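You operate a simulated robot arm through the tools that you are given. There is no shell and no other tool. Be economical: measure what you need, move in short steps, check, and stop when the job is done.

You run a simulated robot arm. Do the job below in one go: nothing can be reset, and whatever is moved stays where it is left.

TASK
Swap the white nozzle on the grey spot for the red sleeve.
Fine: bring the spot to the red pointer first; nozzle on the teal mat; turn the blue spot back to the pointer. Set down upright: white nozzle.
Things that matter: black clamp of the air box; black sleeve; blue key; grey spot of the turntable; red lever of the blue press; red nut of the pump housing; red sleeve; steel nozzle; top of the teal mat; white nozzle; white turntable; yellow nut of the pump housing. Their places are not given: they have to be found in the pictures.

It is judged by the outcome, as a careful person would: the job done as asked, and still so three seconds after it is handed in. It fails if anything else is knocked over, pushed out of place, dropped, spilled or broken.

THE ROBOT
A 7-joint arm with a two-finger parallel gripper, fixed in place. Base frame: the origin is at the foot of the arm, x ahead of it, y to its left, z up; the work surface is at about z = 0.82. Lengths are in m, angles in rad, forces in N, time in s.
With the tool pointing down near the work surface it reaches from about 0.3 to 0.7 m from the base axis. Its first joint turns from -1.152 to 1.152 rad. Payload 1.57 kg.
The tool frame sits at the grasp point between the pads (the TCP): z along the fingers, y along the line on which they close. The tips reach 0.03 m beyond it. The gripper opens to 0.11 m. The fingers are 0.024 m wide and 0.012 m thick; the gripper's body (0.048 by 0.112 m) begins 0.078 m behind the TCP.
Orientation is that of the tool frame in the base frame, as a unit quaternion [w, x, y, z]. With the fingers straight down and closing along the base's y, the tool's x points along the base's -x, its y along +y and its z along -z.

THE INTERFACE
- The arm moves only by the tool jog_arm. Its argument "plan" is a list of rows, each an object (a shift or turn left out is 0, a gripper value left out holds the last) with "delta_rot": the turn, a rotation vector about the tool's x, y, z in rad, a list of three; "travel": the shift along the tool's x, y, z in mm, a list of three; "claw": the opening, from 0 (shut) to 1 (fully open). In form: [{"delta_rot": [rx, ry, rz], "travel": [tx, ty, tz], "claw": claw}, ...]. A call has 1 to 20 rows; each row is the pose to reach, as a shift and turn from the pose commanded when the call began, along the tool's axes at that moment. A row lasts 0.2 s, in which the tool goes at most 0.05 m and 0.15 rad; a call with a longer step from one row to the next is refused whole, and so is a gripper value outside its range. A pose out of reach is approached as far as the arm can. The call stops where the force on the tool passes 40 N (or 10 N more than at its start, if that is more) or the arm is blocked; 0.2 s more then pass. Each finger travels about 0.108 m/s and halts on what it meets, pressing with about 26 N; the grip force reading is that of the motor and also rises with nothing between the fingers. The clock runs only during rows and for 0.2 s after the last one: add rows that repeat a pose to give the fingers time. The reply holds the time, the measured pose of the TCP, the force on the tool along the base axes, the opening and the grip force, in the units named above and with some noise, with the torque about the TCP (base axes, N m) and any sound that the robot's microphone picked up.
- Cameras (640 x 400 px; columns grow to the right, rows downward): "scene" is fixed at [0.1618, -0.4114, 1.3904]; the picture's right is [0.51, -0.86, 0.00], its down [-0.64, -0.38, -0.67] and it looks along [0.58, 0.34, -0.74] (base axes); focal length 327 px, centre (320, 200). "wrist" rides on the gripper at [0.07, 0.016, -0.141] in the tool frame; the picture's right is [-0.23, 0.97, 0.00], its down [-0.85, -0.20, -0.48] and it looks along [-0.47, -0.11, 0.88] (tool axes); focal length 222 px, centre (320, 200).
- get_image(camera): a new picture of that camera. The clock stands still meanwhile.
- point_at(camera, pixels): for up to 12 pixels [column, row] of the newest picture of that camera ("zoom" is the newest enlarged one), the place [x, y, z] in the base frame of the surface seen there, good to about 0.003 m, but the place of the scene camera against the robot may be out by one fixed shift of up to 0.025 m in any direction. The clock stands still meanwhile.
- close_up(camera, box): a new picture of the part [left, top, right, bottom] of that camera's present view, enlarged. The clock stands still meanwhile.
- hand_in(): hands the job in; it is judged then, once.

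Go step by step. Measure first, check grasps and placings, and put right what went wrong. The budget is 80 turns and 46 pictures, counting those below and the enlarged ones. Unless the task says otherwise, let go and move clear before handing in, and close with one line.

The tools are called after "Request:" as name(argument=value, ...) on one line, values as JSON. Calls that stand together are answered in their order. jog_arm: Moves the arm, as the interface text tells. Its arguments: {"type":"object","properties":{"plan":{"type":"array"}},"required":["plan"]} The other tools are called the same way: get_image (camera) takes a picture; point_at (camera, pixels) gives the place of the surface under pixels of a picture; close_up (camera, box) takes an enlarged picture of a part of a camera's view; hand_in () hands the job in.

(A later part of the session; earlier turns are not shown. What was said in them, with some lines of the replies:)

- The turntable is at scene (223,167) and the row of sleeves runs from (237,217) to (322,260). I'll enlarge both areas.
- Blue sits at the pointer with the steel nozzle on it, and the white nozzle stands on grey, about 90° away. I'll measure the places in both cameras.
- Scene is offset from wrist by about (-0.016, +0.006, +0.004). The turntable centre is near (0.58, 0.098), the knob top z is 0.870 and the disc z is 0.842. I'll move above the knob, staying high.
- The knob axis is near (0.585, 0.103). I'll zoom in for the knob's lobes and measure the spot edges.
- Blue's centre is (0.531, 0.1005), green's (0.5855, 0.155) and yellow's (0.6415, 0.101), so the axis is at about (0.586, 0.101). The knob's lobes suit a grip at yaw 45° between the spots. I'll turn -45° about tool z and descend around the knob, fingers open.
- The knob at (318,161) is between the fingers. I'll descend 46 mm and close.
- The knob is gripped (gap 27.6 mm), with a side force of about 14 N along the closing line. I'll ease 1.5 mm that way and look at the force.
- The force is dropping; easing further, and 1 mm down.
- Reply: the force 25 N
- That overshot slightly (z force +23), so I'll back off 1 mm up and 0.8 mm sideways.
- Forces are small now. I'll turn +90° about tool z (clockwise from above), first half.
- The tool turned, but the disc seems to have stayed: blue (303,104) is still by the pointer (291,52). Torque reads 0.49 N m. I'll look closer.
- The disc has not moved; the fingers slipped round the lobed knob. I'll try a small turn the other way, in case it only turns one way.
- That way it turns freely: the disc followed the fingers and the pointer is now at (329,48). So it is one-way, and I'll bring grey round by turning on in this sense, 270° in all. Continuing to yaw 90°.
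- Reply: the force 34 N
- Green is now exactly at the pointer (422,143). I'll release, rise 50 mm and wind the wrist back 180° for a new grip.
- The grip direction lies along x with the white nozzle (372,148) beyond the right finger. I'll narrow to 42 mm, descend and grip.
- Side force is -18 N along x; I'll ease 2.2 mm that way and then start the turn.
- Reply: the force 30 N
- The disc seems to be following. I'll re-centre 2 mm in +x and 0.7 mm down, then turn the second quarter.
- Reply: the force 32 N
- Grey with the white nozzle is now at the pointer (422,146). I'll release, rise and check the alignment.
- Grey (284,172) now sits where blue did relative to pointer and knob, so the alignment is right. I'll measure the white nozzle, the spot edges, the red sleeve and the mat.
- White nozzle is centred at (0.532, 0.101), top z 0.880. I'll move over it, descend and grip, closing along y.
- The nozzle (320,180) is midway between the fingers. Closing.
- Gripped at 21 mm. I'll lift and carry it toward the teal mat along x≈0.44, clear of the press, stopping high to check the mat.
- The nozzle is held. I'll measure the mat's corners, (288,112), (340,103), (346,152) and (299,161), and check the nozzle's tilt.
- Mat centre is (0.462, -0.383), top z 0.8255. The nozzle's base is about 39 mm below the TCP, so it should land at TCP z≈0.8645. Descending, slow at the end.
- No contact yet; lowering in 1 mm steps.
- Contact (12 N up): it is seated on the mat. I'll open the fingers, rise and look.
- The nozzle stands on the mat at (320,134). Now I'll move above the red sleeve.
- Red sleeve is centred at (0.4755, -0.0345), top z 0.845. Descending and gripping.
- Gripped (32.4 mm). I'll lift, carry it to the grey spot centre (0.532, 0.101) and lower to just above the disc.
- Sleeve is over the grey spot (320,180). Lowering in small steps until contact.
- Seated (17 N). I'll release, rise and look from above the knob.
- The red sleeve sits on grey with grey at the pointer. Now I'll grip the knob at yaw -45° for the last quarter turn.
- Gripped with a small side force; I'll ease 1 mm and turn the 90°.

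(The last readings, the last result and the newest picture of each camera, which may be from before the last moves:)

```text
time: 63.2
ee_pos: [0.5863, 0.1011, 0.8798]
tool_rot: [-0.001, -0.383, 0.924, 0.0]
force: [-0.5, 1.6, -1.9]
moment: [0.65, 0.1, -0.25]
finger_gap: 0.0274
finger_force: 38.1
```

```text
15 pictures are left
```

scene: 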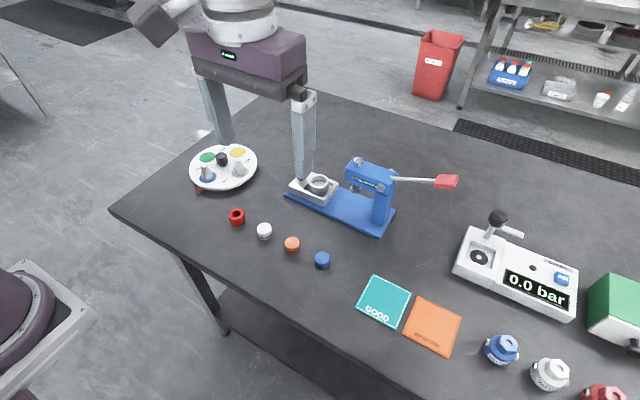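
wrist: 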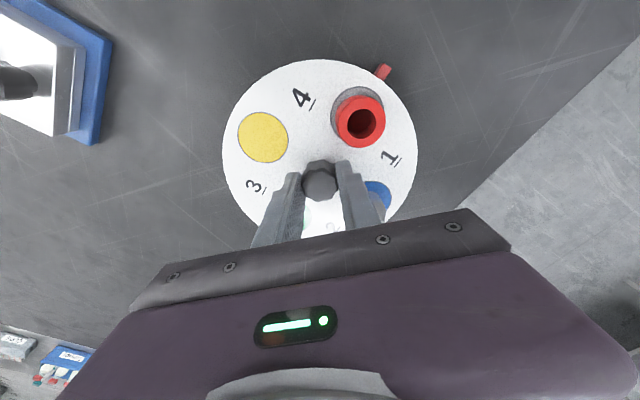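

The disc stayed this time: the sleeve is still at the pointer (384,72). So there is an end stop here, as at the start, and blue must go back the other way by 270°. Turning clockwise from this grip, first 90°.

Request:
jog_arm(plan=[{"delta_rot": [0, 0, 0.12]}, {"delta_rot": [0, 0, 0.24]}, {"delta_rot": [0, 0, 0.36]}, {"delta_rot": [0, 0, 0.48]}, {"delta_rot": [0, 0, 0.6]}, {"delta_rot": [0, 0, 0.72]}, {"delta_rot": [0, 0, 0.84]}, {"delta_rot": [0, 0, 0.96]}, {"delta_rot": [0, 0, 1.08]}, {"delta_rot": [0, 0, 1.2]}, {"delta_rot": [0, 0, 1.32]}, {"delta_rot": [0, 0, 1.44]}, {"delta_rot": [0, 0, 1.571]}, {"delta_rot": [0, 0, 1.571]}])

Request:
get_image(camera="wrist")

```text
time: 66.2
ee_pos: [0.5844, 0.1001, 0.8793]
tool_rot: [0.001, 0.383, 0.924, 0.001]
force: [14.9, 3.5, -3.1]
moment: [-0.44, -0.24, -0.02]
finger_gap: 0.0279
finger_force: 37.4
```

```text
14 pictures are left
```

wrist: 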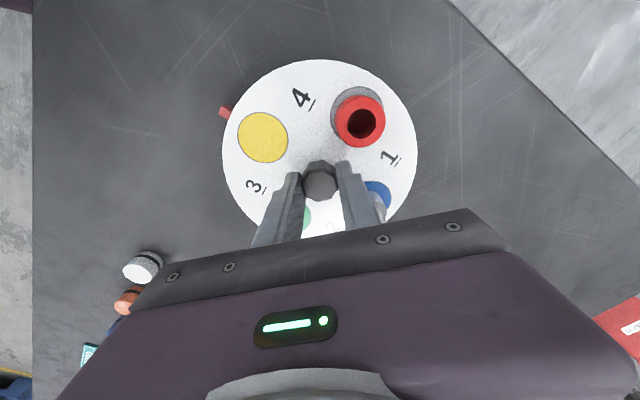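

It turns this way; yellow is at the pointer. I'll go on 45° to yaw -90°, then release and rewind to +45°.

Request:
jog_arm(plan=[{"travel": [-1, 1, 0]}, {"travel": [-1, 1, 0], "delta_rot": [0, 0, 0.12]}, {"travel": [-1, 1, 0], "delta_rot": [0, 0, 0.24]}, {"travel": [-1, 1, 0], "delta_rot": [0, 0, 0.36]}, {"travel": [-1, 1, 0], "delta_rot": [0, 0, 0.48]}, {"travel": [-1, 1, 0], "delta_rot": [0, 0, 0.6]}, {"travel": [-1, 1, 0], "delta_rot": [0, 0, 0.72]}, {"travel": [-1, 1, 0], "delta_rot": [0, 0, 0.785]}, {"travel": [-1, 1, 0], "delta_rot": [0, 0, 0.785]}, {"travel": [-1, 1, 0], "delta_rot": [0, 0, 0.785], "claw": 0.35}, {"travel": [-1, 1, 0], "delta_rot": [0, 0, 0.785], "claw": 0.4}, {"travel": [-1, 1, 0], "delta_rot": [0, 0, 0.785], "claw": 0.4}, {"travel": [-1, 1, -30], "delta_rot": [0, 0, 0.785]}, {"travel": [-1, 1, -60], "delta_rot": [0, 0, 0.785]}, {"travel": [-1, 1, -60], "delta_rot": [0, 0, 0.785]}])

Request:
jog_arm(plan=[{"delta_rot": [0, 0, -0.14]}, {"delta_rot": [0, 0, -0.28]}, {"delta_rot": [0, 0, -0.42]}, {"delta_rot": [0, 0, -0.56]}, {"delta_rot": [0, 0, -0.7]}, {"delta_rot": [0, 0, -0.84]}, {"delta_rot": [0, 0, -0.98]}, {"delta_rot": [0, 0, -1.12]}, {"delta_rot": [0, 0, -1.26]}, {"delta_rot": [0, 0, -1.4]}, {"delta_rot": [0, 0, -1.54]}, {"delta_rot": [0, 0, -1.68]}, {"delta_rot": [0, 0, -1.82]}, {"delta_rot": [0, 0, -1.96]}, {"delta_rot": [0, 0, -2.1]}, {"delta_rot": [0, 0, -2.24]}, {"delta_rot": [0, 0, -2.356]}, {"delta_rot": [0, 0, -2.356]}])

Request:
get_image(camera="wrist")

```text
time: 69.4
ee_pos: [0.5863, 0.0994, 0.9402]
tool_rot: [0.0, 0.707, 0.707, -0.001]
force: [0.7, 0.3, -0.9]
moment: [-0.01, 0.01, 0.0]
finger_gap: 0.0443
finger_force: 0.1
```

```text
time: 73.2
ee_pos: [0.5854, 0.0994, 0.9393]
tool_rot: [0.001, -0.383, 0.924, 0.0]
force: [-0.4, 0.7, 0.3]
moment: [0.0, -0.03, -0.04]
finger_gap: 0.0442
finger_force: 0.0
```

```text
13 pictures are left
```

wrist: 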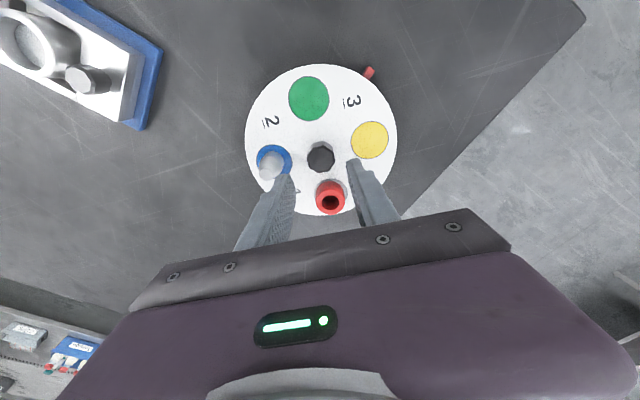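

The disc is 45° past yellow and the nozzle and sleeve stand. The left finger lines up with the blue spot but clears the nozzle by about 10 mm. I'll narrow slightly, descend and grip.

Request:
jog_arm(plan=[{"claw": 0.37}, {"travel": [0, 0, 30]}, {"travel": [0, 0, 59.5]}, {"travel": [0, 0, 59.5]}, {"travel": [0, 0, 59.5], "claw": 0.15}, {"travel": [0, 0, 59.5], "claw": 0.15}, {"travel": [0, 0, 59.5], "claw": 0.15}])

```text
time: 74.8
ee_pos: [0.5868, 0.1008, 0.8789]
tool_rot: [0.0, -0.382, 0.924, 0.0]
force: [-1.6, 1.8, -5.4]
moment: [-0.15, -0.4, 0.02]
finger_gap: 0.0274
finger_force: 37.9
```

Clean grip. Turning 135° clockwise from above; first part 90°.

Request:
jog_arm(plan=[{"delta_rot": [0, 0, 0.12]}, {"delta_rot": [0, 0, 0.24]}, {"delta_rot": [0, 0, 0.36]}, {"delta_rot": [0, 0, 0.48]}, {"delta_rot": [0, 0, 0.6]}, {"delta_rot": [0, 0, 0.72]}, {"delta_rot": [0, 0, 0.84]}, {"delta_rot": [0, 0, 0.96]}, {"delta_rot": [0, 0, 1.08]}, {"delta_rot": [0, 0, 1.2]}, {"delta_rot": [0, 0, 1.32]}, {"delta_rot": [0, 0, 1.44]}, {"delta_rot": [0, 0, 1.571]}, {"delta_rot": [0, 0, 1.571]}])

Request:
jog_arm(plan=[{"delta_rot": [0, 0, 0.12]}, {"delta_rot": [0, 0, 0.24]}, {"delta_rot": [0, 0, 0.36]}, {"delta_rot": [0, 0, 0.48]}, {"delta_rot": [0, 0, 0.6]}, {"delta_rot": [0, 0, 0.7]}, {"delta_rot": [0, 0, 0.785]}, {"delta_rot": [0, 0, 0.785]}])

Request:
get_image(camera="wrist")

```text
time: 77.8
ee_pos: [0.5859, 0.0979, 0.8805]
tool_rot: [-0.001, 0.385, 0.923, -0.001]
force: [-6.3, -8.2, -30.1]
moment: [0.01, -0.3, -0.02]
finger_gap: 0.0276
finger_force: 38.7
```

```text
time: 79.6
ee_pos: [0.5847, 0.0976, 0.8807]
tool_rot: [-0.001, 0.707, 0.707, -0.002]
force: [-21.9, -9.5, -15.2]
moment: [-0.29, -0.04, 0.39]
finger_gap: 0.0278
finger_force: 38.6
```

```text
12 pictures are left
```

wrist: 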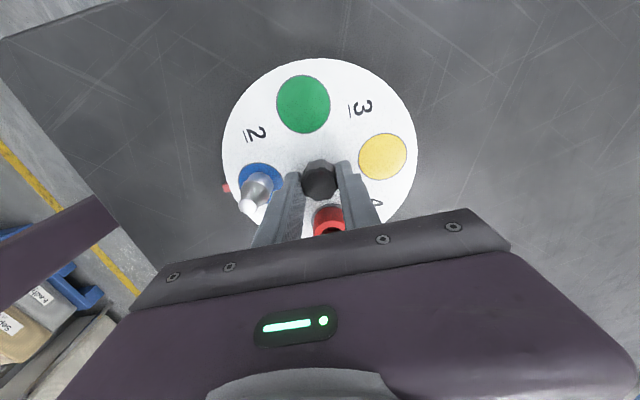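

Blue (260,180) is at the pointer, with 0.39 N m showing it has met the stop. I'll release, rise and check.

Request:
jog_arm(plan=[{"claw": 0.33}, {"claw": 0.37}, {"claw": 0.37}, {"travel": [0, 0, -40]}, {"travel": [0, 0, -80]}, {"travel": [0, 0, -120]}, {"travel": [0, 0, -160]}, {"travel": [0, 0, -160], "delta_rot": [0, 0, -0.145]}, {"travel": [0, 0, -160], "delta_rot": [0, 0, -0.29]}, {"travel": [0, 0, -160], "delta_rot": [0, 0, -0.435]}, {"travel": [0, 0, -160], "delta_rot": [0, 0, -0.58]}, {"travel": [0, 0, -160], "delta_rot": [0, 0, -0.725]}, {"travel": [0, 0, -160], "delta_rot": [0, 0, -0.87]}, {"travel": [0, 0, -160], "delta_rot": [0, 0, -1.015]}, {"travel": [0, 0, -160], "delta_rot": [0, 0, -1.16]}, {"travel": [0, 0, -160], "delta_rot": [0, 0, -1.305]}, {"travel": [0, 0, -160], "delta_rot": [0, 0, -1.45]}, {"travel": [0, 0, -160], "delta_rot": [0, 0, -1.571]}, {"travel": [0, 0, -160], "delta_rot": [0, 0, -1.571]}])

Request:
get_image(camera="wrist")

Request:
close_up(camera="wrist", box=[240, 50, 400, 150])

Request:
get_image(camera="scene")

```text
time: 83.6
ee_pos: [0.586, 0.1004, 1.0402]
tool_rot: [0.0, -0.001, 1.0, 0.0]
force: [-0.6, 0.3, -0.1]
moment: [0.01, 0.02, 0.01]
finger_gap: 0.0405
finger_force: 0.1
```

```text
11 pictures are left
```

wrist: 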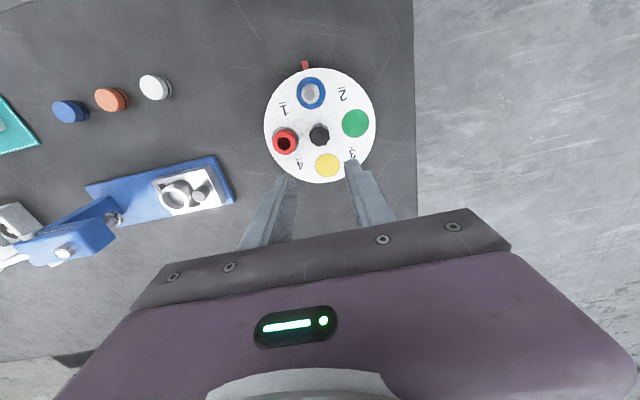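

```text
4.00 times, centred on (320, 100) of wrist
```

zoom: 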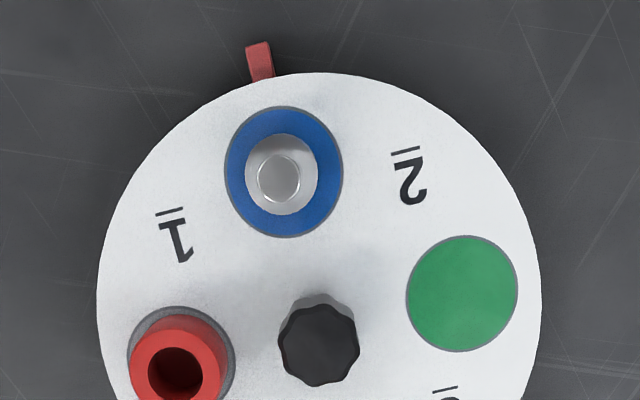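

```text
9 pictures are left
```

scene: 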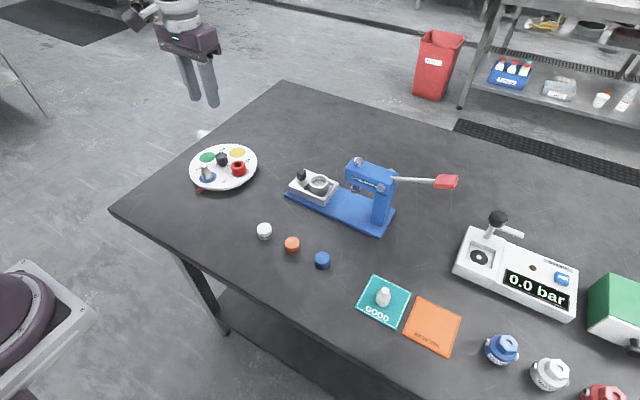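

Blue is back at the pointer in its original alignment, with the steel nozzle still on it. The red sleeve is on grey, and the white nozzle stands upright on the teal mat (384,297). The arm is clear, so I'm handing in.

Request:
hand_in()

```text
The job is handed in.
```

The job is done and handed in: the white nozzle stands upright on the teal mat, the red sleeve is on the grey spot, and the blue spot is back at the red pointer.
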